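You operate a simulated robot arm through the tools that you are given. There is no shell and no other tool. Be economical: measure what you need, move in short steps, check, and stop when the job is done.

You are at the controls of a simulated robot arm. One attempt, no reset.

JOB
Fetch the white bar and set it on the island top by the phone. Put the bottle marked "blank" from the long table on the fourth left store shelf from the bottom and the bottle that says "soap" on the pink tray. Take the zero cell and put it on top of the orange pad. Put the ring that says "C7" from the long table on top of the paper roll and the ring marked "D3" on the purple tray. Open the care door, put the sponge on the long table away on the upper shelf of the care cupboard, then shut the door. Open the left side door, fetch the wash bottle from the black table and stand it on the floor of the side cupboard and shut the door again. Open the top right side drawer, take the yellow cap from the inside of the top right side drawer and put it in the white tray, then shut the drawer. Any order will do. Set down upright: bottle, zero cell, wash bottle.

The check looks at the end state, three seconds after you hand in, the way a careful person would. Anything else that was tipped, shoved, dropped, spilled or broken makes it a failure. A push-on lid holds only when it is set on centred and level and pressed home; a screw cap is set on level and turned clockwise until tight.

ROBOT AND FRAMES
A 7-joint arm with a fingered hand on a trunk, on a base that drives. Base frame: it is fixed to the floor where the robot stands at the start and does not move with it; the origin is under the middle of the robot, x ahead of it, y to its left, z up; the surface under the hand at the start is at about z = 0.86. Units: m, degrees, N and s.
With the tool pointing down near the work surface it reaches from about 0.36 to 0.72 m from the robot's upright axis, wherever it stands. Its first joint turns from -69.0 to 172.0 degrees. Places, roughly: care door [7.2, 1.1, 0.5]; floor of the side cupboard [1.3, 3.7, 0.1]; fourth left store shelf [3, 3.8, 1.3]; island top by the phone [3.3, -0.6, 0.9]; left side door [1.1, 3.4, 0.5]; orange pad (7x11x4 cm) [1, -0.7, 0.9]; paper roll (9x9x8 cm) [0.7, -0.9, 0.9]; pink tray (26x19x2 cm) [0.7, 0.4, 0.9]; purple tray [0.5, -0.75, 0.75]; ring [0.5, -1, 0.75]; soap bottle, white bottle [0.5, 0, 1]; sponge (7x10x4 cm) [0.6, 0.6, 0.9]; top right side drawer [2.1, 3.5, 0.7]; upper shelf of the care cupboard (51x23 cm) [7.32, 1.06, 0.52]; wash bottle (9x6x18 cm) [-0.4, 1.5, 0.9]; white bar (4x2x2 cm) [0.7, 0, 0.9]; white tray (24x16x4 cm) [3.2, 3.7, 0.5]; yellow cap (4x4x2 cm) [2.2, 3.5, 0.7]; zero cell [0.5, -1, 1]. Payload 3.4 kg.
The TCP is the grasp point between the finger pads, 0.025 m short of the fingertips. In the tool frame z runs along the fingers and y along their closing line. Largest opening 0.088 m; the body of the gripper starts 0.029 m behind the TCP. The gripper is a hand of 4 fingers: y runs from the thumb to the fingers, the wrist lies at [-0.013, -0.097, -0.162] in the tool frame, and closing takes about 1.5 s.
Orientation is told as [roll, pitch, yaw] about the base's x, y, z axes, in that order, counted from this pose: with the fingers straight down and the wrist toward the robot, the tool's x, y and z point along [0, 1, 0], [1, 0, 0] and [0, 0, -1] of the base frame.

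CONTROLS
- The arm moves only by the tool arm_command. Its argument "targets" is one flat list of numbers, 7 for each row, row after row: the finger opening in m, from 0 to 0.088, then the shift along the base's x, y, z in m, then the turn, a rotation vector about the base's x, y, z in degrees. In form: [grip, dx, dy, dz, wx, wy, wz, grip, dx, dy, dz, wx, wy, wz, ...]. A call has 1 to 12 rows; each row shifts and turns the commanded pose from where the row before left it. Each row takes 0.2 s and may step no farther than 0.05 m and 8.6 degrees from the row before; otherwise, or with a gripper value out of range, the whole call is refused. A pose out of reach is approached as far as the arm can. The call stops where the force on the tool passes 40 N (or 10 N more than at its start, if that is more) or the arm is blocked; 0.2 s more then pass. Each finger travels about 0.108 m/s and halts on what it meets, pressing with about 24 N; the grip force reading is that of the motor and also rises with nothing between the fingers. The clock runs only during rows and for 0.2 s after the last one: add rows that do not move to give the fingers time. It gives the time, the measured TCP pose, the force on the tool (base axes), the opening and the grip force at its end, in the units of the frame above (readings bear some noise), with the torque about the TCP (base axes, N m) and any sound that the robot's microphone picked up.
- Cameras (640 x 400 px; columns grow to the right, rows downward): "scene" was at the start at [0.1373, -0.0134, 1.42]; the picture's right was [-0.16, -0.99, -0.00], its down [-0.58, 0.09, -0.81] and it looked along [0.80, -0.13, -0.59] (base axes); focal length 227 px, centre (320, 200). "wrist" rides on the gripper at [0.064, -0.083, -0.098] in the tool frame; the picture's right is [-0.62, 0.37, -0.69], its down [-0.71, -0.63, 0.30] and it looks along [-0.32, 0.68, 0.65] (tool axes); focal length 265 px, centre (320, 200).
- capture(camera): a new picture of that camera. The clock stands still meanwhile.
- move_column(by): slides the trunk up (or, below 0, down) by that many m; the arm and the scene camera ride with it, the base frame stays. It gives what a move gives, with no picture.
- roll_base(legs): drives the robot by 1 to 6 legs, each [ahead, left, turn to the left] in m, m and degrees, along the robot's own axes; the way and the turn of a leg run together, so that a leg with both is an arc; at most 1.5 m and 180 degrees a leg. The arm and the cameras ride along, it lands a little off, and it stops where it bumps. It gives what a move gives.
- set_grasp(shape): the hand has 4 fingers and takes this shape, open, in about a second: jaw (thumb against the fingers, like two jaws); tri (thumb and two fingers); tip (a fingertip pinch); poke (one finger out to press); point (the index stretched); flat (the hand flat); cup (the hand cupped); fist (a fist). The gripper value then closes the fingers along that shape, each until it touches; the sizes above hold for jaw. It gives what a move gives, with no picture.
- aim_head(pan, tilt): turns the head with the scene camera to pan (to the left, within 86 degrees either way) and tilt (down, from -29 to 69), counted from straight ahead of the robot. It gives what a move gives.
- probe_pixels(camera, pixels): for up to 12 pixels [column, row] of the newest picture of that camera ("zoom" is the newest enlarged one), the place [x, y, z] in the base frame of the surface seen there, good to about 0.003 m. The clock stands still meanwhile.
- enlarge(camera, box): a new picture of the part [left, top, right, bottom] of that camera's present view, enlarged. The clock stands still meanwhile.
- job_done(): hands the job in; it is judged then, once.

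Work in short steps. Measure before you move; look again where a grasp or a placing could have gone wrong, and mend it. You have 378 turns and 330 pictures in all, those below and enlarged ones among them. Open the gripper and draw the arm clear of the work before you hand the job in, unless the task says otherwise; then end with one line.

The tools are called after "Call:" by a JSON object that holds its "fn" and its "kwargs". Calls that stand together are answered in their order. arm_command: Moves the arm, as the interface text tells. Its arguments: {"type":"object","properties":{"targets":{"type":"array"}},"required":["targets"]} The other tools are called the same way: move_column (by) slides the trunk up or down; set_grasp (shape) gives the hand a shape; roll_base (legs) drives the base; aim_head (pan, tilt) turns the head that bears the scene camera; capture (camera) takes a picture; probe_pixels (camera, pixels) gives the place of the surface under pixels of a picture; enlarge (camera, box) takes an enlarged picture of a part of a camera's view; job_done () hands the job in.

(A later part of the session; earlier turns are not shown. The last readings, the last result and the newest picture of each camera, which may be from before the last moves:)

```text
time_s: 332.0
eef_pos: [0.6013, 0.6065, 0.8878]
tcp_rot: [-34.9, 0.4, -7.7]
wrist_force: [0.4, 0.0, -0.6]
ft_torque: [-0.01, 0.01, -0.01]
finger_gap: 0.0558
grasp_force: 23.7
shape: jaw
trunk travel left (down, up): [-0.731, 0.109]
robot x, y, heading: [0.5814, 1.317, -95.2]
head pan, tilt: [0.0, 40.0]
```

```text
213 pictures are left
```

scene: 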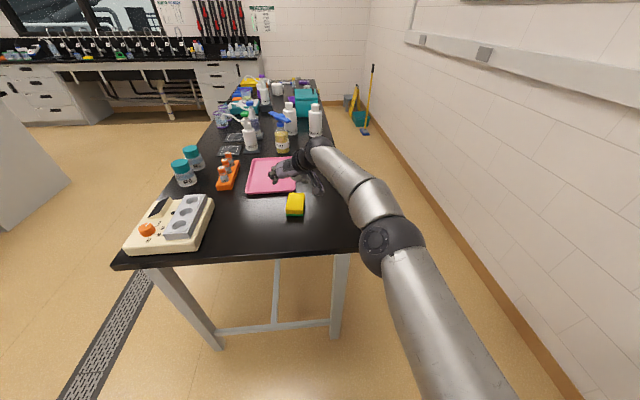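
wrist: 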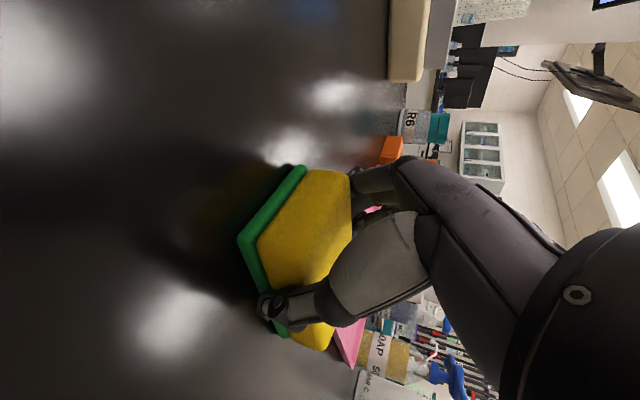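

Sponge gripped. Lift and back away.

Call:
{"fn": "arm_command", "kwargs": {"targets": [0.04, 0, 0, 0.03, 0, 0, 0, 0.04, 0, 0, 0.04, 0, 0, 0, 0.04, 0, 0, 0.04, 0, 0, 0, 0.04, 0, 0, 0.02, 0, 0, 0, 0.04, 0, 0, 0, 0, 0, 0]}}

Call:
{"fn": "roll_base", "kwargs": {"legs": [[-0.5, 0, 0]]}}

Call:
{"fn": "aim_head", "kwargs": {"pan": 60, "tilt": 15}}

Call:
{"fn": "capture", "kwargs": {"camera": "scene"}}

Call:
{"fn": "capture", "kwargs": {"camera": "wrist"}}

```text
time_s: 333.2
eef_pos: [0.5998, 0.6071, 1.0184]
tcp_rot: [-35.0, 0.3, -7.7]
wrist_force: [0.0, 0.0, -0.1]
ft_torque: [-0.02, -0.03, 0.01]
finger_gap: 0.0561
grasp_force: 24.2
shape: jaw
trunk travel left (down, up): [-0.731, 0.109]
robot x, y, heading: [0.5843, 1.3163, -95.4]
head pan, tilt: [0.0, 40.0]
```

```text
time_s: 336.2
eef_pos: [0.6496, 1.1133, 1.017]
tcp_rot: [-34.9, 0.3, -7.5]
wrist_force: [-0.3, -0.5, 0.5]
ft_torque: [-0.01, 0.02, 0.0]
finger_gap: 0.0562
grasp_force: 23.9
shape: jaw
trunk travel left (down, up): [-0.731, 0.109]
robot x, y, heading: [0.6319, 1.8229, -95.1]
head pan, tilt: [0.0, 40.0]
```

```text
time_s: 337.5
eef_pos: [0.6484, 1.1138, 1.0173]
tcp_rot: [-34.9, 0.3, -7.5]
wrist_force: [-0.6, -0.4, -0.1]
ft_torque: [0.0, -0.03, 0.05]
finger_gap: 0.0559
grasp_force: 24.5
shape: jaw
trunk travel left (down, up): [-0.731, 0.109]
robot x, y, heading: [0.6317, 1.8235, -94.9]
head pan, tilt: [60.0, 15.0]
```

```text
212 pictures are left
```

scene: 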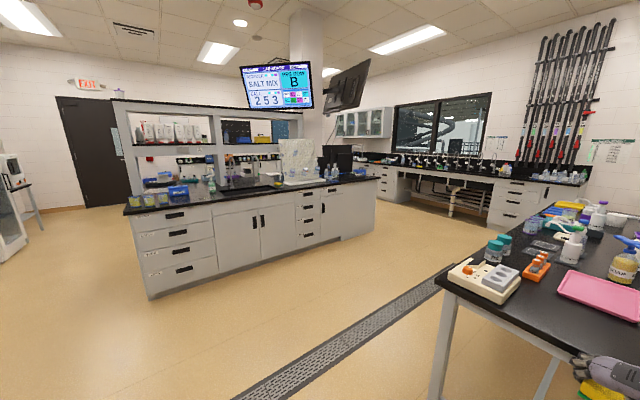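

```text
211 pictures are left
```

wrist: 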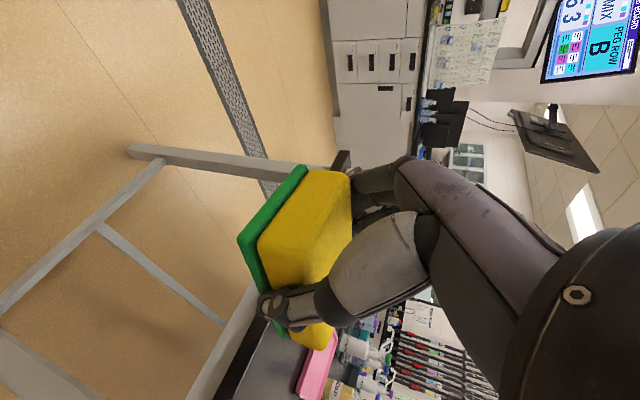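

Probe the island outline for routing.

Call:
{"fn": "probe_pixels", "kwargs": {"camera": "scene", "pixels": [[150, 298], [130, 215], [376, 180], [374, 232], [120, 205], [250, 200], [330, 210], [360, 185], [440, 280], [545, 170], [400, 200]]}}

Call:
{"fn": "enlarge", "kwargs": {"camera": "scene", "box": [240, 120, 480, 260]}}

```text
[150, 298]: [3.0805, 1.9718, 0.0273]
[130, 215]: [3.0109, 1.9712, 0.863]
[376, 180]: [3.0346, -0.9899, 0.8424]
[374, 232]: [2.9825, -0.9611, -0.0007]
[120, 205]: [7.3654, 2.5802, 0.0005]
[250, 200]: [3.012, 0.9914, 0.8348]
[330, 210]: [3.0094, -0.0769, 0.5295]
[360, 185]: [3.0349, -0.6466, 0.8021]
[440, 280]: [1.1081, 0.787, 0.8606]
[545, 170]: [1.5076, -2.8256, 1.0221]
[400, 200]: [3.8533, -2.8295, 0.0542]
```

```text
2.67 times, centred on (360, 190) of scene
```

zoom: 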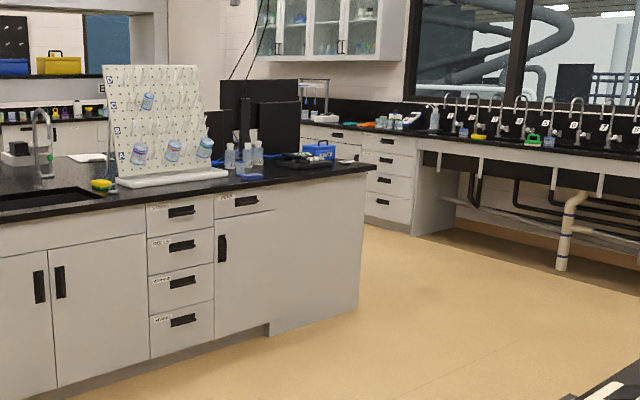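

Turn to heading 0 and drive north of the island, then east.

Call:
{"fn": "roll_base", "kwargs": {"legs": [[0, 0, 95], [0.935, 0.465, 0], [0.935, 0.465, 0], [1.4, 0, 0]]}}

Call:
{"fn": "aim_head", "kwargs": {"pan": -15, "tilt": 15}}

Call:
{"fn": "capture", "kwargs": {"camera": "scene"}}

```text
time_s: 358.3
eef_pos: [4.5894, 2.835, 1.0173]
tcp_rot: [-35.0, 0.2, 88.4]
wrist_force: [0.7, -0.2, -0.2]
ft_torque: [0.01, 0.0, -0.03]
finger_gap: 0.056
grasp_force: 24.7
shape: jaw
trunk travel left (down, up): [-0.731, 0.109]
robot x, y, heading: [3.8871, 2.7444, 0.6]
head pan, tilt: [60.0, 15.0]
```

```text
time_s: 359.8
eef_pos: [4.5902, 2.8362, 1.0169]
tcp_rot: [-34.9, 0.4, 88.3]
wrist_force: [0.4, 0.1, -0.3]
ft_torque: [0.01, 0.0, 0.0]
finger_gap: 0.0559
grasp_force: 24.0
shape: jaw
trunk travel left (down, up): [-0.731, 0.109]
robot x, y, heading: [3.8855, 2.7476, 0.5]
head pan, tilt: [-15.0, 15.0]
```

```text
209 pictures are left
```

scene: 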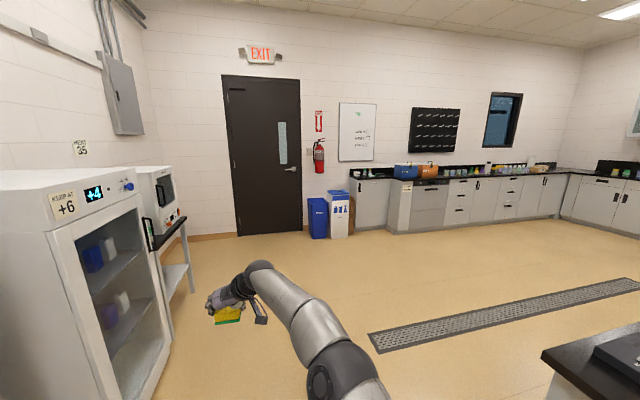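

Call:
{"fn": "enlarge", "kwargs": {"camera": "scene", "box": [300, 150, 480, 250]}}

Call:
{"fn": "probe_pixels", "kwargs": {"camera": "scene", "pixels": [[370, 205], [352, 200], [388, 200], [400, 205], [430, 200], [370, 180], [340, 215], [372, 228], [550, 355]]}}

```text
3.56 times, centred on (390, 200) of scene
```

zoom: 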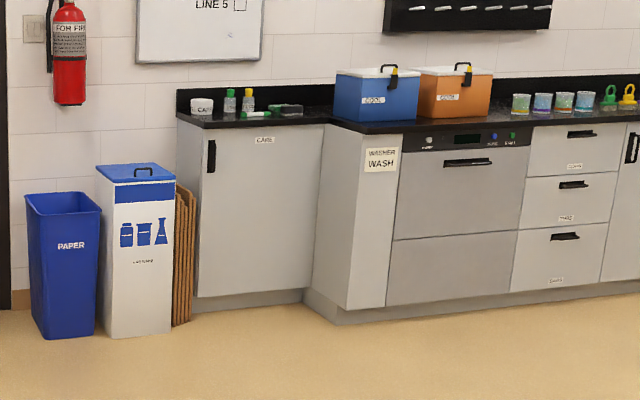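

```text
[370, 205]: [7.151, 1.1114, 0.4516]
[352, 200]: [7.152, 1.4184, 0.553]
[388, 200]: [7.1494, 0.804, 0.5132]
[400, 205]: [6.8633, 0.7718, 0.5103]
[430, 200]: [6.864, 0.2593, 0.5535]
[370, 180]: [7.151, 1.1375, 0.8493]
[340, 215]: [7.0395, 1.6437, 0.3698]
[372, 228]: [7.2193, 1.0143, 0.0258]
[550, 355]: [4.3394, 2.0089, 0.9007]
```

CARE cabinet: front x=7.15, y 0.79–1.44, handle at left (y≈1.36), hinge right. Drive toward it.

Call:
{"fn": "roll_base", "kwargs": {"legs": [[1.1, -0.77, 0], [1.1, -0.77, -0.5]]}}

Call:
{"fn": "aim_head", "kwargs": {"pan": 0, "tilt": 30}}

Call:
{"fn": "capture", "kwargs": {"camera": "scene"}}

```text
time_s: 372.7
eef_pos: [6.8117, 1.3447, 1.0168]
tcp_rot: [-35.0, 0.2, 87.7]
wrist_force: [0.0, 0.1, -0.3]
ft_torque: [-0.01, 0.01, -0.03]
finger_gap: 0.0562
grasp_force: 23.9
shape: jaw
trunk travel left (down, up): [-0.731, 0.109]
robot x, y, heading: [6.1077, 1.2603, 0.5]
head pan, tilt: [-15.0, 15.0]
```

```text
time_s: 373.5
eef_pos: [6.8101, 1.3451, 1.0172]
tcp_rot: [-35.0, 0.4, 87.7]
wrist_force: [0.6, -0.7, -0.4]
ft_torque: [-0.02, 0.02, -0.02]
finger_gap: 0.0557
grasp_force: 23.6
shape: jaw
trunk travel left (down, up): [-0.731, 0.109]
robot x, y, heading: [6.1072, 1.2608, 0.2]
head pan, tilt: [0.0, 30.0]
```

```text
207 pictures are left
```

scene: 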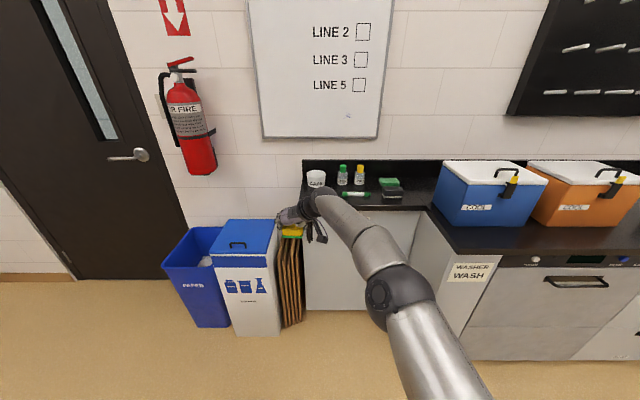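

Probe free counter areas for temporarily setting the sponge.

Call:
{"fn": "probe_pixels", "kwargs": {"camera": "scene", "pixels": [[355, 194], [393, 195], [330, 205], [400, 203], [460, 240], [500, 240], [445, 212], [470, 225], [560, 240], [415, 190], [330, 190]]}}

Call:
{"fn": "enlarge", "kwargs": {"camera": "scene", "box": [290, 150, 560, 290]}}

```text
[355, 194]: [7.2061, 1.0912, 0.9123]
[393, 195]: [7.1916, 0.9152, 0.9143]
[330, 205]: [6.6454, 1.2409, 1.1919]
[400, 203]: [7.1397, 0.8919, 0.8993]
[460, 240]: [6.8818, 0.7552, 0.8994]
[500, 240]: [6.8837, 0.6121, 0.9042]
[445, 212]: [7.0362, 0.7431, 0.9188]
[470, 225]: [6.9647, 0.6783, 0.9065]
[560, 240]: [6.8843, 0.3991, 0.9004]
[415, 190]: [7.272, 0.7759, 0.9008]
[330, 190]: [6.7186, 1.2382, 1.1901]
```

```text
2.37 times, centred on (425, 220) of scene
```

zoom: 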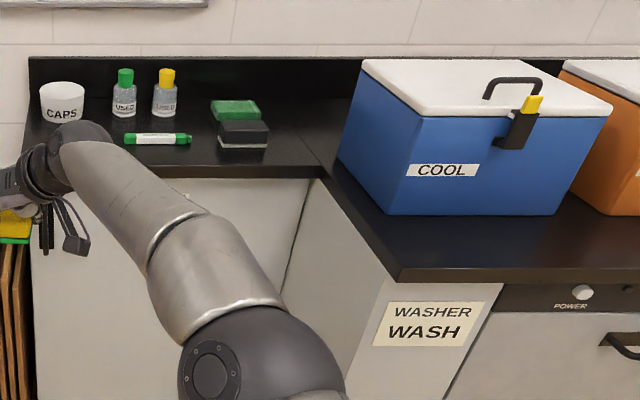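

Call:
{"fn": "probe_pixels", "kwargs": {"camera": "zoom", "pixels": [[420, 210], [540, 205], [385, 205], [450, 150], [560, 240], [600, 205], [480, 265], [480, 225]]}}

Call:
{"fn": "roll_base", "kwargs": {"legs": [[0.02, -0.8, 0]]}}

Call:
{"fn": "capture", "kwargs": {"camera": "scene"}}

```text
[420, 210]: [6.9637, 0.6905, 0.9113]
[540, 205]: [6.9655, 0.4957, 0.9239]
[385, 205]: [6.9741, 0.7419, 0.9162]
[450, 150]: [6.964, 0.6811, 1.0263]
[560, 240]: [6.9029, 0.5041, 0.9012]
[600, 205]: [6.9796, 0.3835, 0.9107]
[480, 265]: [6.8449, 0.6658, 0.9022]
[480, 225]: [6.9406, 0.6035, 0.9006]
```

```text
time_s: 377.8
eef_pos: [6.8308, 0.5382, 1.0174]
tcp_rot: [-35.0, 0.3, 87.7]
wrist_force: [-0.1, 0.0, -0.3]
ft_torque: [-0.01, 0.01, 0.0]
finger_gap: 0.0559
grasp_force: 24.4
shape: jaw
trunk travel left (down, up): [-0.731, 0.109]
robot x, y, heading: [6.1249, 0.4527, 0.0]
head pan, tilt: [0.0, 30.0]
```

```text
205 pictures are left
```

scene: 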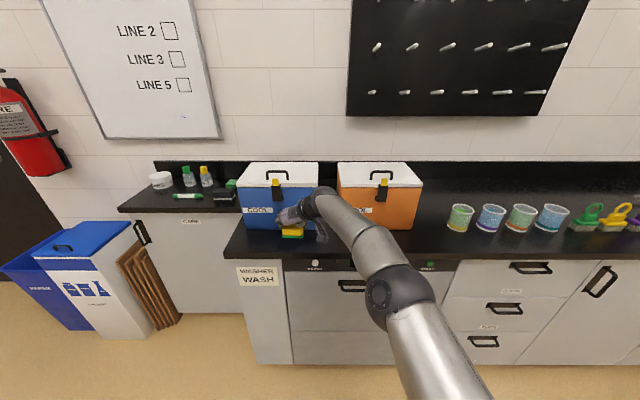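

Set the sponge in front of the blue cooler: +0.044 in x, then down to z≈0.928.

Call:
{"fn": "arm_command", "kwargs": {"targets": [0.04, 0.022, 0, -0.02, 0, 0, 0, 0.04, 0.02, 0, -0.02, 0, 0, 0, 0.04, 0, 0, -0.025, 0, 0, 0, 0.04, 0, 0, -0.022, 0, 0, 0, 0.04, 0, 0, 0, 0, 0, 0]}}

Call:
{"fn": "enlarge", "kwargs": {"camera": "scene", "box": [220, 170, 380, 280]}}

```text
time_s: 379.0
eef_pos: [6.8373, 0.5312, 0.9489]
tcp_rot: [-35.1, 0.3, 87.7]
wrist_force: [-0.8, -0.9, -0.5]
ft_torque: [0.03, 0.01, 0.01]
finger_gap: 0.056
grasp_force: 23.9
shape: jaw
out of reach, approached as far as the arm can: row 1, 2
trunk travel left (down, up): [-0.731, 0.109]
robot x, y, heading: [6.127, 0.4542, 0.1]
head pan, tilt: [0.0, 30.0]
```

```text
3.64 times, centred on (300, 225) of scene
```

zoom: 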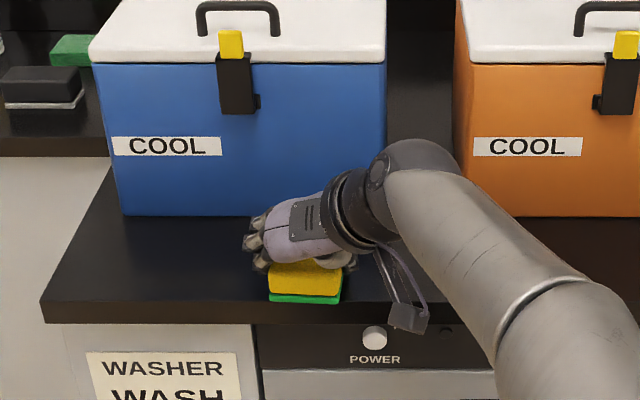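

Base ahead 0.04, then lower 0.022 and release.

Call:
{"fn": "roll_base", "kwargs": {"legs": [[0.04, 0, 0]]}}

Call:
{"fn": "arm_command", "kwargs": {"targets": [0.04, 0, 0, -0.012, 0, 0, 0, 0.04, 0, 0, -0.009, 0, 0, 0, 0.04, 0, 0, 0, 0, 0, 0]}}

Call:
{"fn": "enlarge", "kwargs": {"camera": "scene", "box": [220, 170, 380, 280]}}

```text
time_s: 379.9
eef_pos: [6.879, 0.5324, 0.9476]
tcp_rot: [-35.0, 0.3, 87.8]
wrist_force: [1.3, -0.1, -0.3]
ft_torque: [0.02, 0.03, 0.02]
finger_gap: 0.0556
grasp_force: 23.8
shape: jaw
trunk travel left (down, up): [-0.731, 0.109]
robot x, y, heading: [6.1671, 0.4541, 0.3]
head pan, tilt: [0.0, 30.0]
```

```text
time_s: 380.7
eef_pos: [6.8771, 0.5327, 0.9292]
tcp_rot: [-35.1, 0.3, 87.7]
wrist_force: [-0.4, -0.9, 0.2]
ft_torque: [-0.06, 0.01, -0.01]
finger_gap: 0.056
grasp_force: 23.9
shape: jaw
trunk travel left (down, up): [-0.731, 0.109]
robot x, y, heading: [6.1669, 0.4531, 0.2]
head pan, tilt: [0.0, 30.0]
```

```text
3.64 times, centred on (300, 225) of scene
```

zoom: 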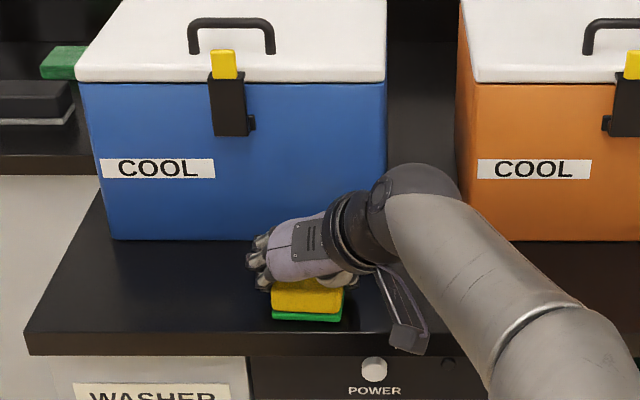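

Lower 2 mm, open, and rise straight up.

Call:
{"fn": "arm_command", "kwargs": {"targets": [0.04, 0, 0, -0.002, 0, 0, 0, 0.06, 0, 0, 0, 0, 0, 0, 0.08, 0, 0, 0, 0, 0, 0, 0.088, 0, 0, 0, 0, 0, 0, 0.088, 0, 0, 0.03, 0, 0, 0, 0.088, 0, 0, 0.04, 0, 0, 0, 0.088, 0, 0, 0.04, 0, 0, 0]}}

Call:
{"fn": "roll_base", "kwargs": {"legs": [[-0.35, 0, 0], [0, 0.75, 0]]}}

Call:
{"fn": "capture", "kwargs": {"camera": "scene"}}

```text
time_s: 382.3
eef_pos: [6.875, 0.5325, 1.0364]
tcp_rot: [-35.1, 0.3, 87.8]
wrist_force: [0.4, -0.4, 0.1]
ft_torque: [0.0, -0.04, 0.0]
finger_gap: 0.0875
grasp_force: 0.1
shape: jaw
trunk travel left (down, up): [-0.731, 0.109]
robot x, y, heading: [6.1652, 0.4544, 0.2]
head pan, tilt: [0.0, 30.0]
```

```text
time_s: 388.3
eef_pos: [6.5223, 1.3006, 1.0366]
tcp_rot: [-35.0, 0.3, 88.2]
wrist_force: [-0.8, 0.9, -0.3]
ft_torque: [0.0, 0.01, 0.04]
finger_gap: 0.0879
grasp_force: 0.1
shape: jaw
trunk travel left (down, up): [-0.731, 0.109]
robot x, y, heading: [5.814, 1.213, 0.5]
head pan, tilt: [0.0, 30.0]
```

```text
202 pictures are left
```

scene: 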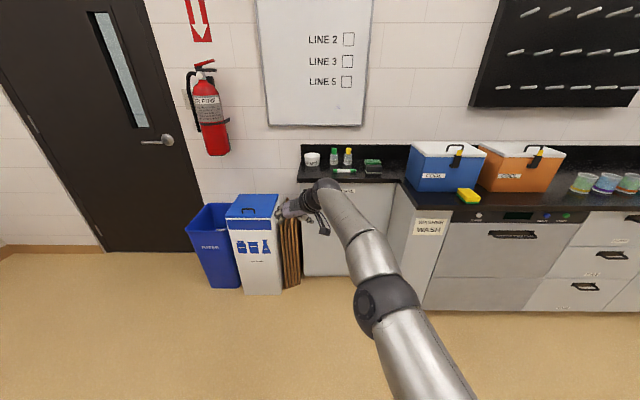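

Sponge parked. Rotate the hand to horizontal with small opening, lower the trunk, and look at the handle.

Call:
{"fn": "arm_command", "kwargs": {"targets": [0.045, 0, 0, 0, -0.2, -8.5, 0, 0.045, 0, 0, 0, -0.2, -8.5, 0, 0.045, 0, 0, 0, -0.2, -8.5, 0, 0.045, 0, 0, 0, -0.2, -8.5, 0, 0.045, 0, 0, 0, -0.2, -8.5, 0, 0.045, 0, 0, 0, -0.2, -8.5, 0, 0.045, 0, 0, 0, 0, -4, 0, 0.045, 0, 0, 0, 0, 0, 0]}}

Call:
{"fn": "move_column", "kwargs": {"by": -0.3}}

Call:
{"fn": "capture", "kwargs": {"camera": "scene"}}

Call:
{"fn": "capture", "kwargs": {"camera": "wrist"}}

```text
time_s: 390.1
eef_pos: [6.5207, 1.3008, 1.0376]
tcp_rot: [-90.2, -0.3, 88.2]
wrist_force: [0.6, 0.3, 0.0]
ft_torque: [0.02, 0.01, -0.03]
finger_gap: 0.0451
grasp_force: 0.1
shape: jaw
trunk travel left (down, up): [-0.731, 0.109]
robot x, y, heading: [5.8116, 1.2129, 0.5]
head pan, tilt: [0.0, 30.0]
```

```text
time_s: 393.1
eef_pos: [6.5217, 1.2998, 0.7376]
tcp_rot: [-90.0, -0.3, 88.1]
wrist_force: [-0.2, 0.0, -0.4]
ft_torque: [0.04, -0.03, -0.03]
finger_gap: 0.0454
grasp_force: 0.0
shape: jaw
trunk travel left (down, up): [-0.431, 0.409]
robot x, y, heading: [5.8118, 1.2186, 0.6]
head pan, tilt: [0.0, 30.0]
```

```text
201 pictures are left
```

scene: 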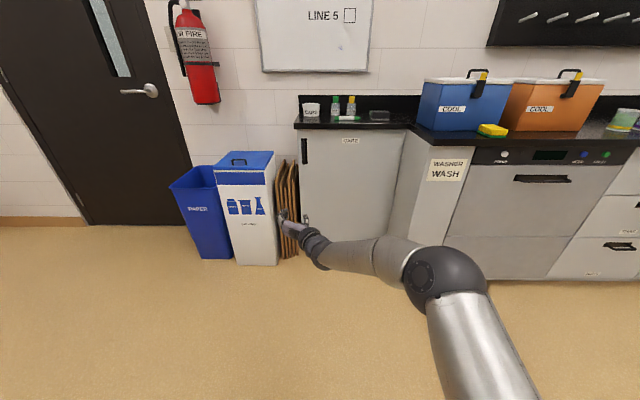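

```text
200 pictures are left
```

wrist: 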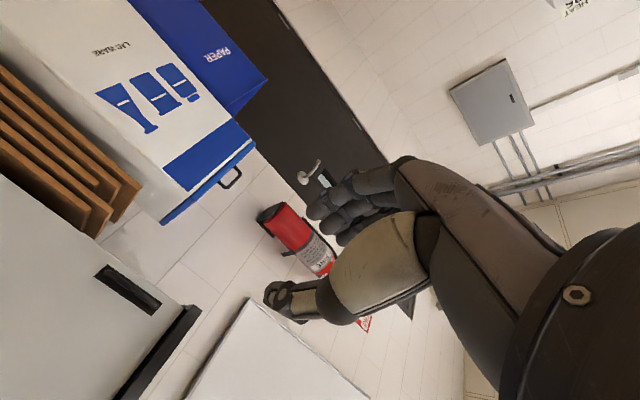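

Call:
{"fn": "enlarge", "kwargs": {"camera": "scene", "box": [270, 90, 430, 260]}}

Call:
{"fn": "probe_pixels", "kwargs": {"camera": "zoom", "pixels": [[82, 140], [82, 112], [82, 168], [88, 140], [78, 140], [70, 200], [316, 200], [314, 110], [200, 340], [95, 140], [75, 300]]}}

```text
2.35 times, centred on (350, 175) of scene
```

zoom: 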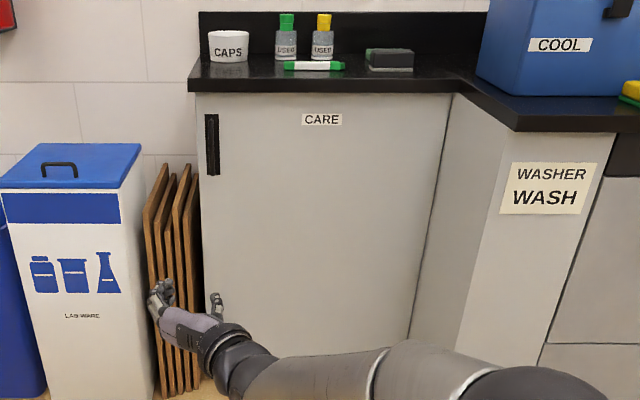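

```text
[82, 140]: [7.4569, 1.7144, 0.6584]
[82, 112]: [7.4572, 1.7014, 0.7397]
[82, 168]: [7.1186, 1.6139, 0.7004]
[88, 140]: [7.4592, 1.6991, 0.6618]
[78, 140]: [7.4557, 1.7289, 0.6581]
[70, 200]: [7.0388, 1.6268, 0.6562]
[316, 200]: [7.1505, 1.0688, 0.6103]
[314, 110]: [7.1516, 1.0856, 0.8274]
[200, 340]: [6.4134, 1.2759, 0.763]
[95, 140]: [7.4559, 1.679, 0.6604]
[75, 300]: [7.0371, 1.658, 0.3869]
```

Call:
{"fn": "probe_pixels", "kwargs": {"camera": "zoom", "pixels": [[212, 145], [212, 118], [212, 172], [207, 145], [218, 145], [225, 145], [202, 200], [200, 300], [450, 110], [430, 200], [180, 200], [412, 330]]}}

Call:
{"fn": "enlarge", "kwargs": {"camera": "scene", "box": [285, 110, 345, 180]}}

Call:
{"fn": "enlarge", "kwargs": {"camera": "wrist", "box": [60, 230, 220, 340]}}

```text
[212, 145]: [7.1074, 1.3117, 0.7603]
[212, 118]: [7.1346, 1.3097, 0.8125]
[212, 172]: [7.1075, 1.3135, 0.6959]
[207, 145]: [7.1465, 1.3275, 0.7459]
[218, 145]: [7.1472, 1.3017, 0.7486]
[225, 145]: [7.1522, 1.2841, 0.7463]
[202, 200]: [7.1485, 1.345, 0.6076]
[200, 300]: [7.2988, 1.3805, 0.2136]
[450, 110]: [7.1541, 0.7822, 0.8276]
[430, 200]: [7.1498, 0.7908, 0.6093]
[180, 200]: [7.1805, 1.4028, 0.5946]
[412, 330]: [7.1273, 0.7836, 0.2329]
```

```text
5.71 times, centred on (315, 145) of scene
```

zoom: 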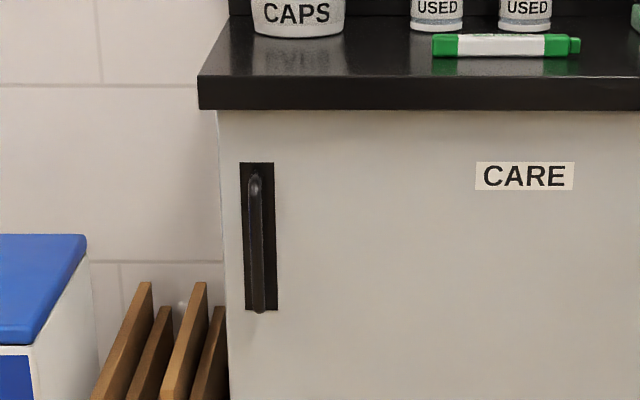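

```text
3.64 times, centred on (140, 285) of wrist
```

zoom: 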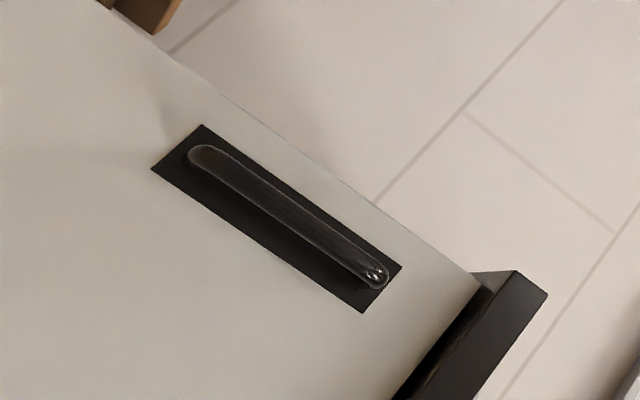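

Bow handle: bar at (7.11,1.312), z 0.69–0.81. Drive up to it, then ease on with the arm.

Call:
{"fn": "roll_base", "kwargs": {"legs": [[0.5, 0.007, -0.3]]}}

Call:
{"fn": "capture", "kwargs": {"camera": "wrist"}}

```text
time_s: 396.0
eef_pos: [7.0135, 1.3058, 0.7366]
tcp_rot: [-89.9, -0.3, 87.9]
wrist_force: [-0.3, 0.1, -0.2]
ft_torque: [-0.03, -0.02, -0.03]
finger_gap: 0.0456
grasp_force: 0.1
shape: jaw
trunk travel left (down, up): [-0.431, 0.409]
robot x, y, heading: [6.3053, 1.2263, 0.1]
head pan, tilt: [0.0, 30.0]
```

```text
196 pictures are left
```

wrist: 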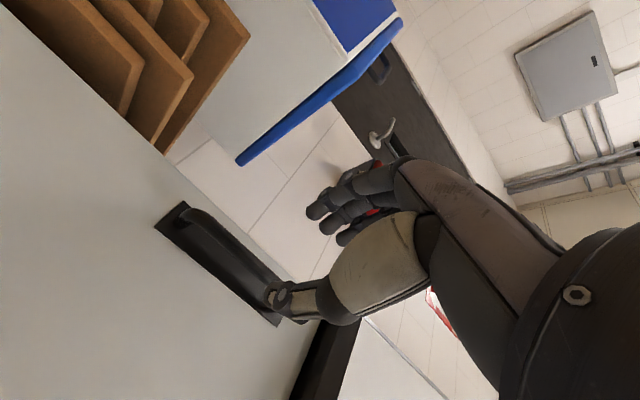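

Call:
{"fn": "roll_base", "kwargs": {"legs": [[0.045, 0.005, 0]]}}

Call:
{"fn": "arm_command", "kwargs": {"targets": [0.045, 0.02, 0, 0.005, 0, 0, 0, 0.045, 0.02, 0, 0.005, 0, 0, 0, 0.045, 0.01, 0, 0, 0, 0, 0, 0.045, 0, 0, 0, 0, 0, 0]}}

Call:
{"fn": "capture", "kwargs": {"camera": "wrist"}}

```text
time_s: 396.9
eef_pos: [7.0597, 1.3114, 0.7368]
tcp_rot: [-90.0, -0.2, 87.7]
wrist_force: [0.3, -0.1, -0.7]
ft_torque: [-0.02, 0.02, -0.01]
finger_gap: 0.0452
grasp_force: 0.1
shape: jaw
trunk travel left (down, up): [-0.431, 0.409]
robot x, y, heading: [6.349, 1.2301, 0.1]
head pan, tilt: [0.0, 30.0]
```

```text
time_s: 397.9
eef_pos: [7.1081, 1.309, 0.7473]
tcp_rot: [-90.0, -0.3, 87.7]
wrist_force: [-0.3, -0.2, 0.3]
ft_torque: [0.0, 0.0, 0.0]
finger_gap: 0.0455
grasp_force: 0.1
shape: jaw
trunk travel left (down, up): [-0.431, 0.409]
robot x, y, heading: [6.3503, 1.2337, 0.3]
head pan, tilt: [0.0, 30.0]
```

```text
195 pictures are left
```

wrist: 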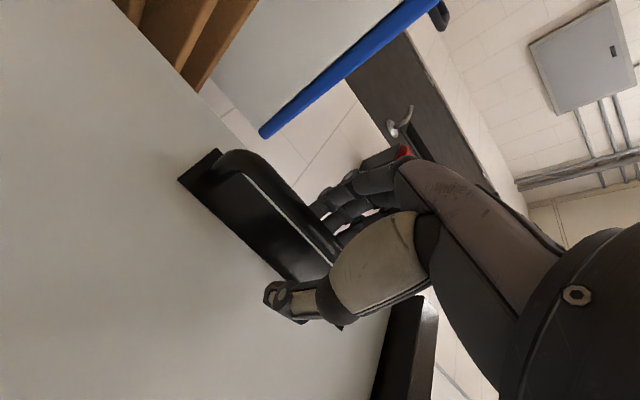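

Bar enclosed. Close and pull along an arc about the hinge (7.155,0.785), 12° first.

Call:
{"fn": "arm_command", "kwargs": {"targets": [0.02, 0, 0, 0, 0, 0, 0, 0.0, 0, 0, 0, 0, 0, 0, 0.0, 0, 0, 0, 0, 0, 0, 0.0, 0, 0, 0, 0, 0, 0, 0.0, 0, 0, 0, 0, 0, 0]}}

Call:
{"fn": "roll_base", "kwargs": {"legs": [[-0.095, -0.168, 12]]}}

Call:
{"fn": "capture", "kwargs": {"camera": "scene"}}

```text
time_s: 399.1
eef_pos: [7.109, 1.3086, 0.7467]
tcp_rot: [-90.0, -0.3, 87.7]
wrist_force: [0.5, -0.7, -0.5]
ft_torque: [-0.04, 0.02, 0.0]
finger_gap: 0.0
grasp_force: 24.1
shape: jaw
trunk travel left (down, up): [-0.431, 0.409]
robot x, y, heading: [6.3478, 1.2288, 0.3]
head pan, tilt: [0.0, 30.0]
```

```text
time_s: 400.7
eef_pos: [6.9998, 1.2889, 0.7465]
tcp_rot: [-90.0, -0.2, 99.7]
wrist_force: [-0.8, 2.0, 0.3]
ft_torque: [-0.1, 0.0, 0.02]
finger_gap: 0.0
grasp_force: 24.2
shape: jaw
trunk travel left (down, up): [-0.431, 0.409]
robot x, y, heading: [6.276, 1.06, 12.3]
head pan, tilt: [0.0, 30.0]
```

```text
194 pictures are left
```

scene: 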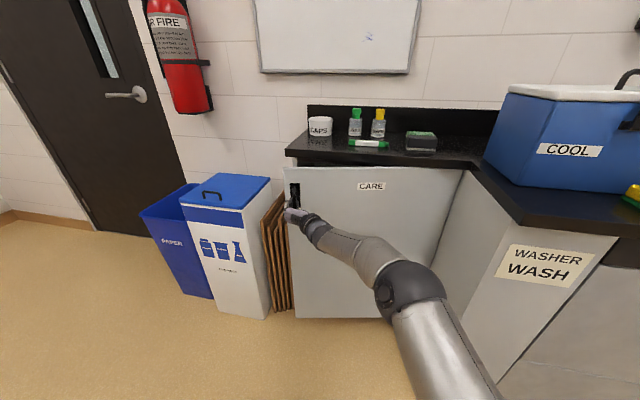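

It opens. Continue two 15° arcs.

Call:
{"fn": "roll_base", "kwargs": {"legs": [[-0.119, -0.21, 15]]}}

Call:
{"fn": "roll_base", "kwargs": {"legs": [[-0.119, -0.21, 15]]}}

Call:
{"fn": "capture", "kwargs": {"camera": "scene"}}

```text
time_s: 402.5
eef_pos: [6.874, 1.2304, 0.7477]
tcp_rot: [-90.1, -0.3, 115.0]
wrist_force: [-3.8, 7.2, -0.7]
ft_torque: [-0.09, -0.06, 0.06]
finger_gap: 0.0
grasp_force: 23.4
shape: jaw
trunk travel left (down, up): [-0.431, 0.409]
robot x, y, heading: [6.234, 0.8164, 27.2]
head pan, tilt: [0.0, 30.0]
```

```text
time_s: 404.2
eef_pos: [6.7665, 1.144, 0.7486]
tcp_rot: [-90.1, -0.3, 129.8]
wrist_force: [-4.7, 4.5, -0.8]
ft_torque: [-0.09, -0.01, 0.05]
finger_gap: 0.0
grasp_force: 24.5
shape: jaw
trunk travel left (down, up): [-0.431, 0.409]
robot x, y, heading: [6.2549, 0.5761, 42.1]
head pan, tilt: [0.0, 30.0]
```

```text
193 pictures are left
```

scene: 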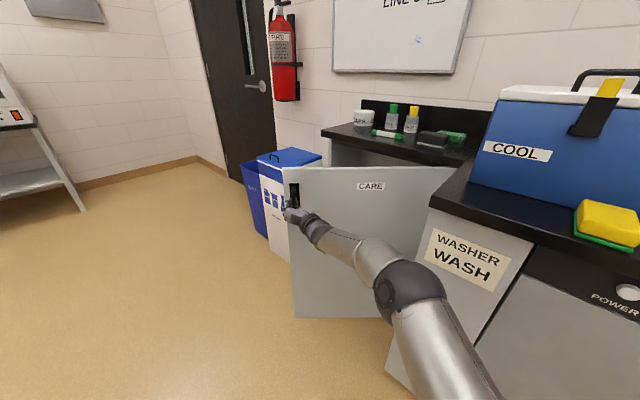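

42° open; the elbow is near the washer, so release here, retreat, and then push the door wider from its inner side.

Call:
{"fn": "arm_command", "kwargs": {"targets": [0.02, 0, 0, 0, 0, 0, 0, 0.05, 0, 0, 0, 0, 0, 0, 0.05, 0, 0, 0, 0, 0, 0, 0.05, -0.015, -0.0125, 0, 0, 0, 0, 0.05, -0.023, -0.019, 0, 0, 0, 0, 0.05, -0.023, -0.019, 0, 0, 0, 0, 0.05, -0.015, -0.012, 0, 0, 0, 0, 0.05, 0, 0, 0, 0, 0, 0]}}

Call:
{"fn": "roll_base", "kwargs": {"legs": [[-0.25, 0.1, 0], [0, 0.55, -42]]}}

Call:
{"fn": "capture", "kwargs": {"camera": "scene"}}

```text
time_s: 406.1
eef_pos: [6.6917, 1.0795, 0.7458]
tcp_rot: [-90.0, -0.3, 129.7]
wrist_force: [0.6, -0.8, 0.5]
ft_torque: [0.0, 0.02, -0.02]
finger_gap: 0.0496
grasp_force: 0.1
shape: jaw
trunk travel left (down, up): [-0.431, 0.409]
robot x, y, heading: [6.2585, 0.5793, 42.5]
head pan, tilt: [0.0, 30.0]
```

```text
time_s: 410.7
eef_pos: [6.4698, 1.0464, 0.7462]
tcp_rot: [-90.0, -0.3, 88.3]
wrist_force: [1.1, -0.3, -0.4]
ft_torque: [0.0, 0.0, 0.0]
finger_gap: 0.0497
grasp_force: 0.1
shape: jaw
trunk travel left (down, up): [-0.431, 0.409]
robot x, y, heading: [5.8109, 0.9598, 0.6]
head pan, tilt: [0.0, 30.0]
```

```text
192 pictures are left
```

scene: 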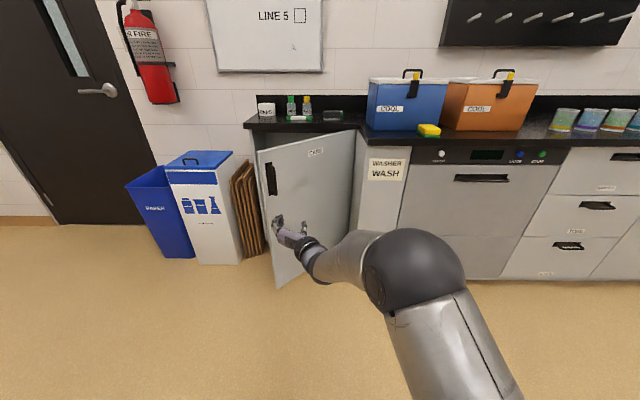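

Close the hand, go left 0.3, ahead 0.38 to get behind the door edge, then push right.

Call:
{"fn": "arm_command", "kwargs": {"targets": [0.02, 0, 0, 0, 0, 0, 0, 0.0, 0, 0, 0, 0, 0, 0, 0.0, 0, 0, 0, 0, 0, 0]}}

Call:
{"fn": "roll_base", "kwargs": {"legs": [[0, 0.31, -0.6], [0.39, 0, 0]]}}

Call:
{"fn": "capture", "kwargs": {"camera": "scene"}}

```text
time_s: 411.5
eef_pos: [6.4691, 1.0471, 0.7465]
tcp_rot: [-90.2, -0.4, 88.5]
wrist_force: [-0.5, -1.8, 0.5]
ft_torque: [-0.02, 0.01, -0.01]
finger_gap: 0.0
grasp_force: 24.5
shape: jaw
trunk travel left (down, up): [-0.431, 0.409]
robot x, y, heading: [5.8097, 0.9595, 0.5]
head pan, tilt: [0.0, 30.0]
```

```text
time_s: 415.6
eef_pos: [6.8639, 1.3546, 0.7463]
tcp_rot: [-90.0, -0.4, 87.8]
wrist_force: [-0.5, -0.4, -0.3]
ft_torque: [0.03, 0.02, 0.03]
finger_gap: 0.0
grasp_force: 23.8
shape: jaw
trunk travel left (down, up): [-0.431, 0.409]
robot x, y, heading: [6.2028, 1.2706, 0.2]
head pan, tilt: [0.0, 30.0]
```

```text
191 pictures are left
```

scene: 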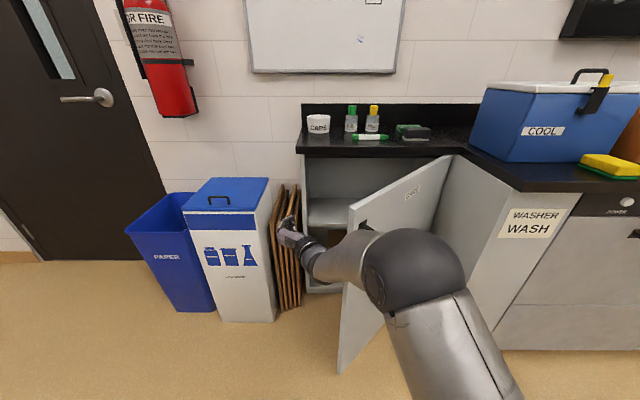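

Door ~60° open but the forearm would cross it. Re-approach from the upper left with heading −40 so the whole arm stays inside, then push the door wider.

Call:
{"fn": "roll_base", "kwargs": {"legs": [[-0.3, 0, 0], [0, 0.33, 0], [0, 0, -40], [0.23, 0.193, 0]]}}

Call:
{"fn": "capture", "kwargs": {"camera": "scene"}}

```text
time_s: 423.0
eef_pos: [6.7594, 1.2475, 0.7465]
tcp_rot: [-90.0, -0.3, 48.0]
wrist_force: [-0.7, -0.4, 0.0]
ft_torque: [0.03, -0.01, -0.01]
finger_gap: 0.0003
grasp_force: 23.5
shape: jaw
trunk travel left (down, up): [-0.431, 0.409]
robot x, y, heading: [6.199, 1.6098, -39.5]
head pan, tilt: [0.0, 30.0]
```

```text
190 pictures are left
```

scene: 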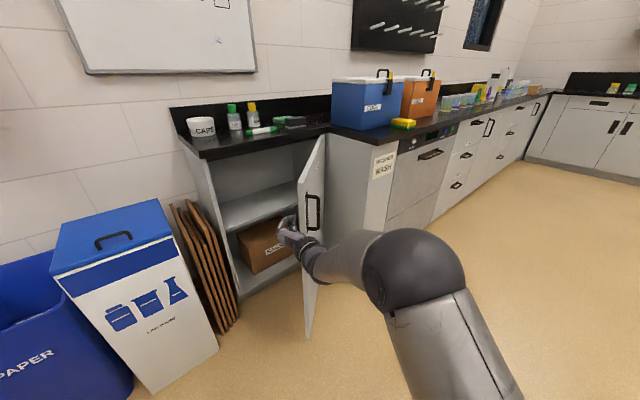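

The hand is on the inner side. Push in −y 0.28.

Call:
{"fn": "roll_base", "kwargs": {"legs": [[0.178, -0.216, 0]]}}

Call:
{"fn": "capture", "kwargs": {"camera": "scene"}}

```text
time_s: 424.5
eef_pos: [6.7601, 1.0816, 0.7464]
tcp_rot: [-90.1, -0.2, 48.5]
wrist_force: [-7.4, 4.5, 3.3]
ft_torque: [-0.05, 0.11, -0.23]
finger_gap: 0.0
grasp_force: 23.6
shape: jaw
trunk travel left (down, up): [-0.431, 0.409]
robot x, y, heading: [6.2024, 1.4351, -39.7]
head pan, tilt: [0.0, 30.0]
stopped in leg 1: the force on the tool passed its limit at 141 N (the readings are from after the stop); the commanded pose is now the measured one
```

```text
189 pictures are left
```

scene: 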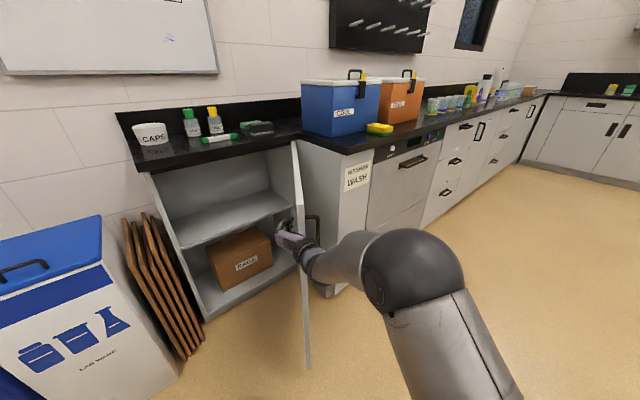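

Force spike: check the door's angle by probing.

Call:
{"fn": "probe_pixels", "kwargs": {"camera": "scene", "pixels": [[307, 350], [298, 150], [303, 200], [240, 215], [190, 240], [270, 200], [205, 235], [245, 265], [180, 260], [296, 170], [230, 205]]}}

Call:
{"fn": "enlarge", "kwargs": {"camera": "scene", "box": [120, 110, 360, 370]}}

```text
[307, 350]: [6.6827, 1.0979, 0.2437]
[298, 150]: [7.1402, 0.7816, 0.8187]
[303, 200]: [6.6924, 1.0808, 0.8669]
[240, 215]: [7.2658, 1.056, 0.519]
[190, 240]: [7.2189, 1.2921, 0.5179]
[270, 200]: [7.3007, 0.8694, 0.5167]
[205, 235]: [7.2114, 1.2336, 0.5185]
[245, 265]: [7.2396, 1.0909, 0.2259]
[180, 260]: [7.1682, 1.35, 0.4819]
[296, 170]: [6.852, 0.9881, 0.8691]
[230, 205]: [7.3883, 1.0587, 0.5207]
```

```text
1.54 times, centred on (240, 240) of scene
```

zoom: 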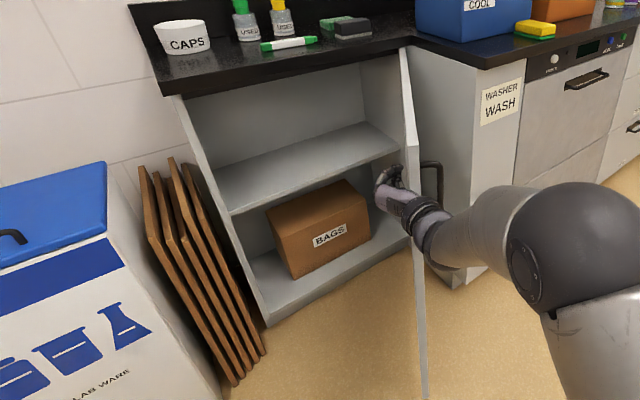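

Door at ~57°. Try pushing gently with the arm (−y, −x tangent direction).

Call:
{"fn": "arm_command", "kwargs": {"targets": [0.0, -0.005, -0.015, 0, 0, 0, 0, 0.0, -0.005, -0.015, 0, 0, 0, 0, 0.0, -0.005, -0.015, 0, 0, 0, 0, 0.0, -0.005, -0.015, 0, 0, 0, 0]}}

Call:
{"fn": "enlarge", "kwargs": {"camera": "scene", "box": [200, 110, 400, 370]}}

```text
time_s: 425.0
eef_pos: [6.7501, 1.0671, 0.7453]
tcp_rot: [-89.9, 0.0, 48.9]
wrist_force: [-22.1, 12.9, 8.6]
ft_torque: [-0.07, 0.23, -0.68]
finger_gap: 0.0001
grasp_force: 23.7
shape: jaw
trunk travel left (down, up): [-0.431, 0.409]
robot x, y, heading: [6.2018, 1.4392, -39.9]
head pan, tilt: [0.0, 30.0]
stopped in row 2: the force on the tool passed its limit at 43 N (the readings are from after the stop); the commanded pose is now the measured one
```

```text
1.54 times, centred on (300, 240) of scene
```

zoom: 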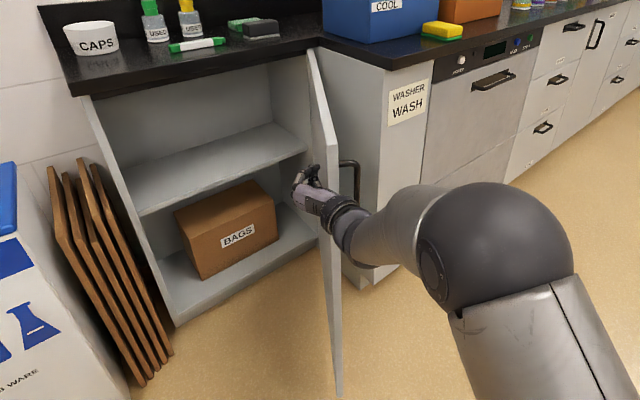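

The fingertip seems to bind against the inner face. Retreat 6 cm along the fingers, then push sideways again.

Call:
{"fn": "arm_command", "kwargs": {"targets": [0.0, -0.03, 0.026, 0, 0, 0, 0, 0.0, -0.03, 0.026, 0, 0, 0, 0, 0.0, 0, 0, 0, 0, 0, 0]}}

Call:
{"fn": "capture", "kwargs": {"camera": "scene"}}

```text
time_s: 425.8
eef_pos: [6.6894, 1.1011, 0.738]
tcp_rot: [-88.6, -1.5, 46.9]
wrist_force: [-0.3, 0.1, -0.1]
ft_torque: [-0.01, 0.03, -0.02]
finger_gap: 0.0
grasp_force: 24.0
shape: jaw
trunk travel left (down, up): [-0.431, 0.409]
robot x, y, heading: [6.2032, 1.4372, -39.8]
head pan, tilt: [0.0, 30.0]
```

```text
186 pictures are left
```

scene: 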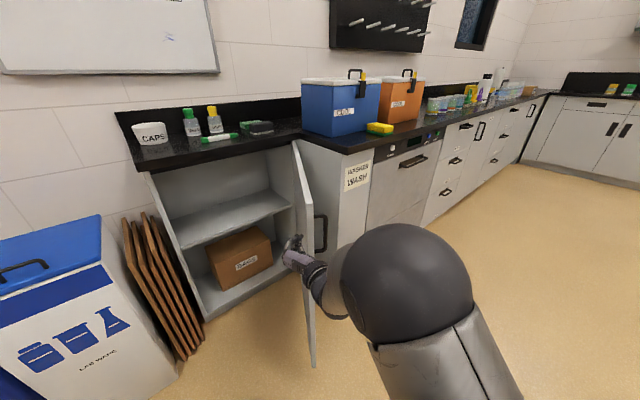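

Reposition: heading −70 from further north-west, so the fingertip pushes more squarely on the inner face.

Call:
{"fn": "roll_base", "kwargs": {"legs": [[-0.224, 0.269, 0], [0, 0, -30]]}}

Call:
{"fn": "aim_head", "kwargs": {"pan": 10, "tilt": 35}}

Call:
{"fn": "capture", "kwargs": {"camera": "scene"}}

```text
time_s: 429.5
eef_pos: [6.4593, 1.2585, 0.7464]
tcp_rot: [-89.5, -1.8, 17.5]
wrist_force: [0.3, 0.0, 0.1]
ft_torque: [0.02, -0.02, -0.02]
finger_gap: 0.0
grasp_force: 23.5
shape: jaw
trunk travel left (down, up): [-0.431, 0.409]
robot x, y, heading: [6.2009, 1.7878, -69.4]
head pan, tilt: [0.0, 30.0]
```

```text
time_s: 430.2
eef_pos: [6.4584, 1.2567, 0.7475]
tcp_rot: [-89.4, -2.1, 17.4]
wrist_force: [0.0, -0.3, 0.5]
ft_torque: [-0.02, 0.02, 0.01]
finger_gap: 0.0002
grasp_force: 24.3
shape: jaw
trunk travel left (down, up): [-0.431, 0.409]
robot x, y, heading: [6.1992, 1.7901, -69.6]
head pan, tilt: [10.0, 35.0]
```

```text
185 pictures are left
```

scene: 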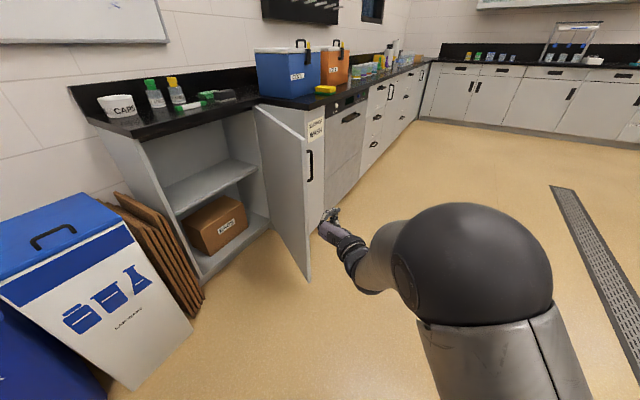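

Call:
{"fn": "roll_base", "kwargs": {"legs": [[0.112, 0.3, 0]]}}

Call:
{"fn": "capture", "kwargs": {"camera": "scene"}}

```text
time_s: 432.4
eef_pos: [6.7802, 1.257, 0.7481]
tcp_rot: [-89.5, -2.1, 17.6]
wrist_force: [-0.3, 0.3, -0.9]
ft_torque: [-0.01, -0.02, 0.0]
finger_gap: 0.0001
grasp_force: 24.3
shape: jaw
trunk travel left (down, up): [-0.431, 0.409]
robot x, y, heading: [6.518, 1.7923, -69.2]
head pan, tilt: [10.0, 35.0]
```

```text
184 pictures are left
```

scene: 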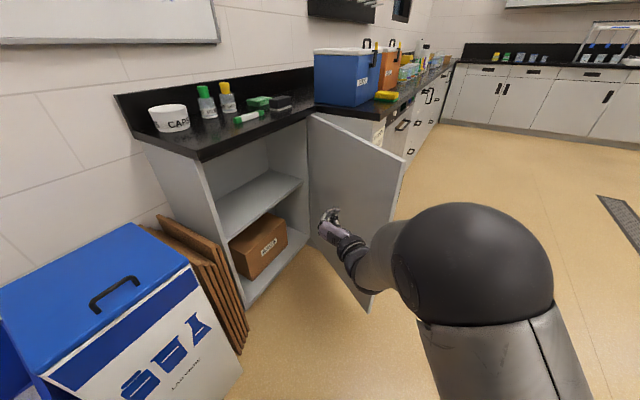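

Now the inner face is squarely ahead. Push with the base.

Call:
{"fn": "roll_base", "kwargs": {"legs": [[0.17, -0.09, 0]]}}

Call:
{"fn": "capture", "kwargs": {"camera": "scene"}}

```text
time_s: 433.9
eef_pos: [6.7547, 1.0679, 0.7483]
tcp_rot: [-89.4, -2.2, 17.5]
wrist_force: [-1.1, -0.1, -1.0]
ft_torque: [-0.03, 0.0, -0.02]
finger_gap: 0.0001
grasp_force: 23.8
shape: jaw
trunk travel left (down, up): [-0.431, 0.409]
robot x, y, heading: [6.4915, 1.5997, -69.2]
head pan, tilt: [10.0, 35.0]
```

```text
183 pictures are left
```

scene: 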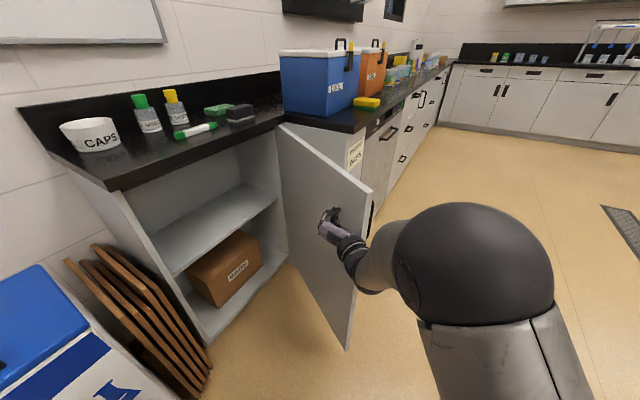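

Getting close; continue pushing.

Call:
{"fn": "roll_base", "kwargs": {"legs": [[0.17, -0.09, 0]]}}

Call:
{"fn": "capture", "kwargs": {"camera": "scene"}}

```text
time_s: 435.3
eef_pos: [6.7394, 0.9339, 0.7467]
tcp_rot: [-89.4, -2.3, 18.4]
wrist_force: [1.7, 4.8, 0.5]
ft_torque: [-0.11, 0.04, 0.07]
finger_gap: 0.0001
grasp_force: 24.6
shape: jaw
trunk travel left (down, up): [-0.431, 0.409]
robot x, y, heading: [6.4697, 1.4601, -69.2]
head pan, tilt: [10.0, 35.0]
stopped in leg 1: the force on the tool passed its limit at 64 N (the readings are from after the stop); the commanded pose is now the measured one
```

```text
182 pictures are left
```

scene: 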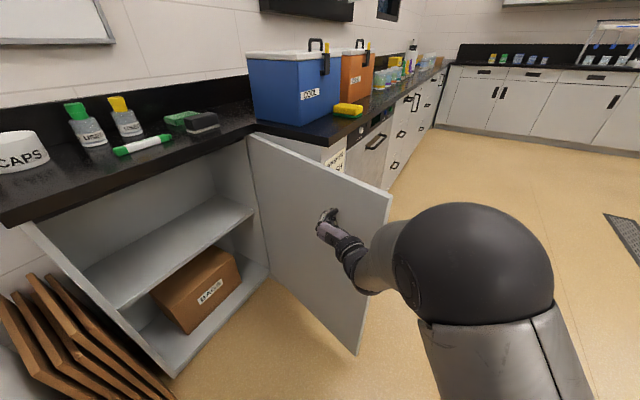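

Door ~73° open, good. Retreat and go fetch the sponge.

Call:
{"fn": "roll_base", "kwargs": {"legs": [[-0.3, 0, 0], [-0.2, -0.52, 0], [0, 0, 69.2]]}}

Call:
{"fn": "move_column", "kwargs": {"by": 0.3}}

```text
time_s: 443.1
eef_pos: [6.3961, 1.8033, 0.7463]
tcp_rot: [-89.5, -2.4, 87.7]
wrist_force: [0.0, -0.3, -0.6]
ft_torque: [0.03, 0.02, -0.01]
finger_gap: 0.0
grasp_force: 23.6
shape: jaw
trunk travel left (down, up): [-0.431, 0.409]
robot x, y, heading: [5.8064, 1.7421, -0.2]
head pan, tilt: [10.0, 35.0]
```

```text
time_s: 446.1
eef_pos: [6.3966, 1.8025, 1.0473]
tcp_rot: [-89.5, -2.3, 87.7]
wrist_force: [0.0, -0.7, 0.1]
ft_torque: [0.0, -0.04, -0.03]
finger_gap: 0.0
grasp_force: 24.0
shape: jaw
trunk travel left (down, up): [-0.731, 0.109]
robot x, y, heading: [5.8093, 1.7432, -0.3]
head pan, tilt: [10.0, 35.0]
```

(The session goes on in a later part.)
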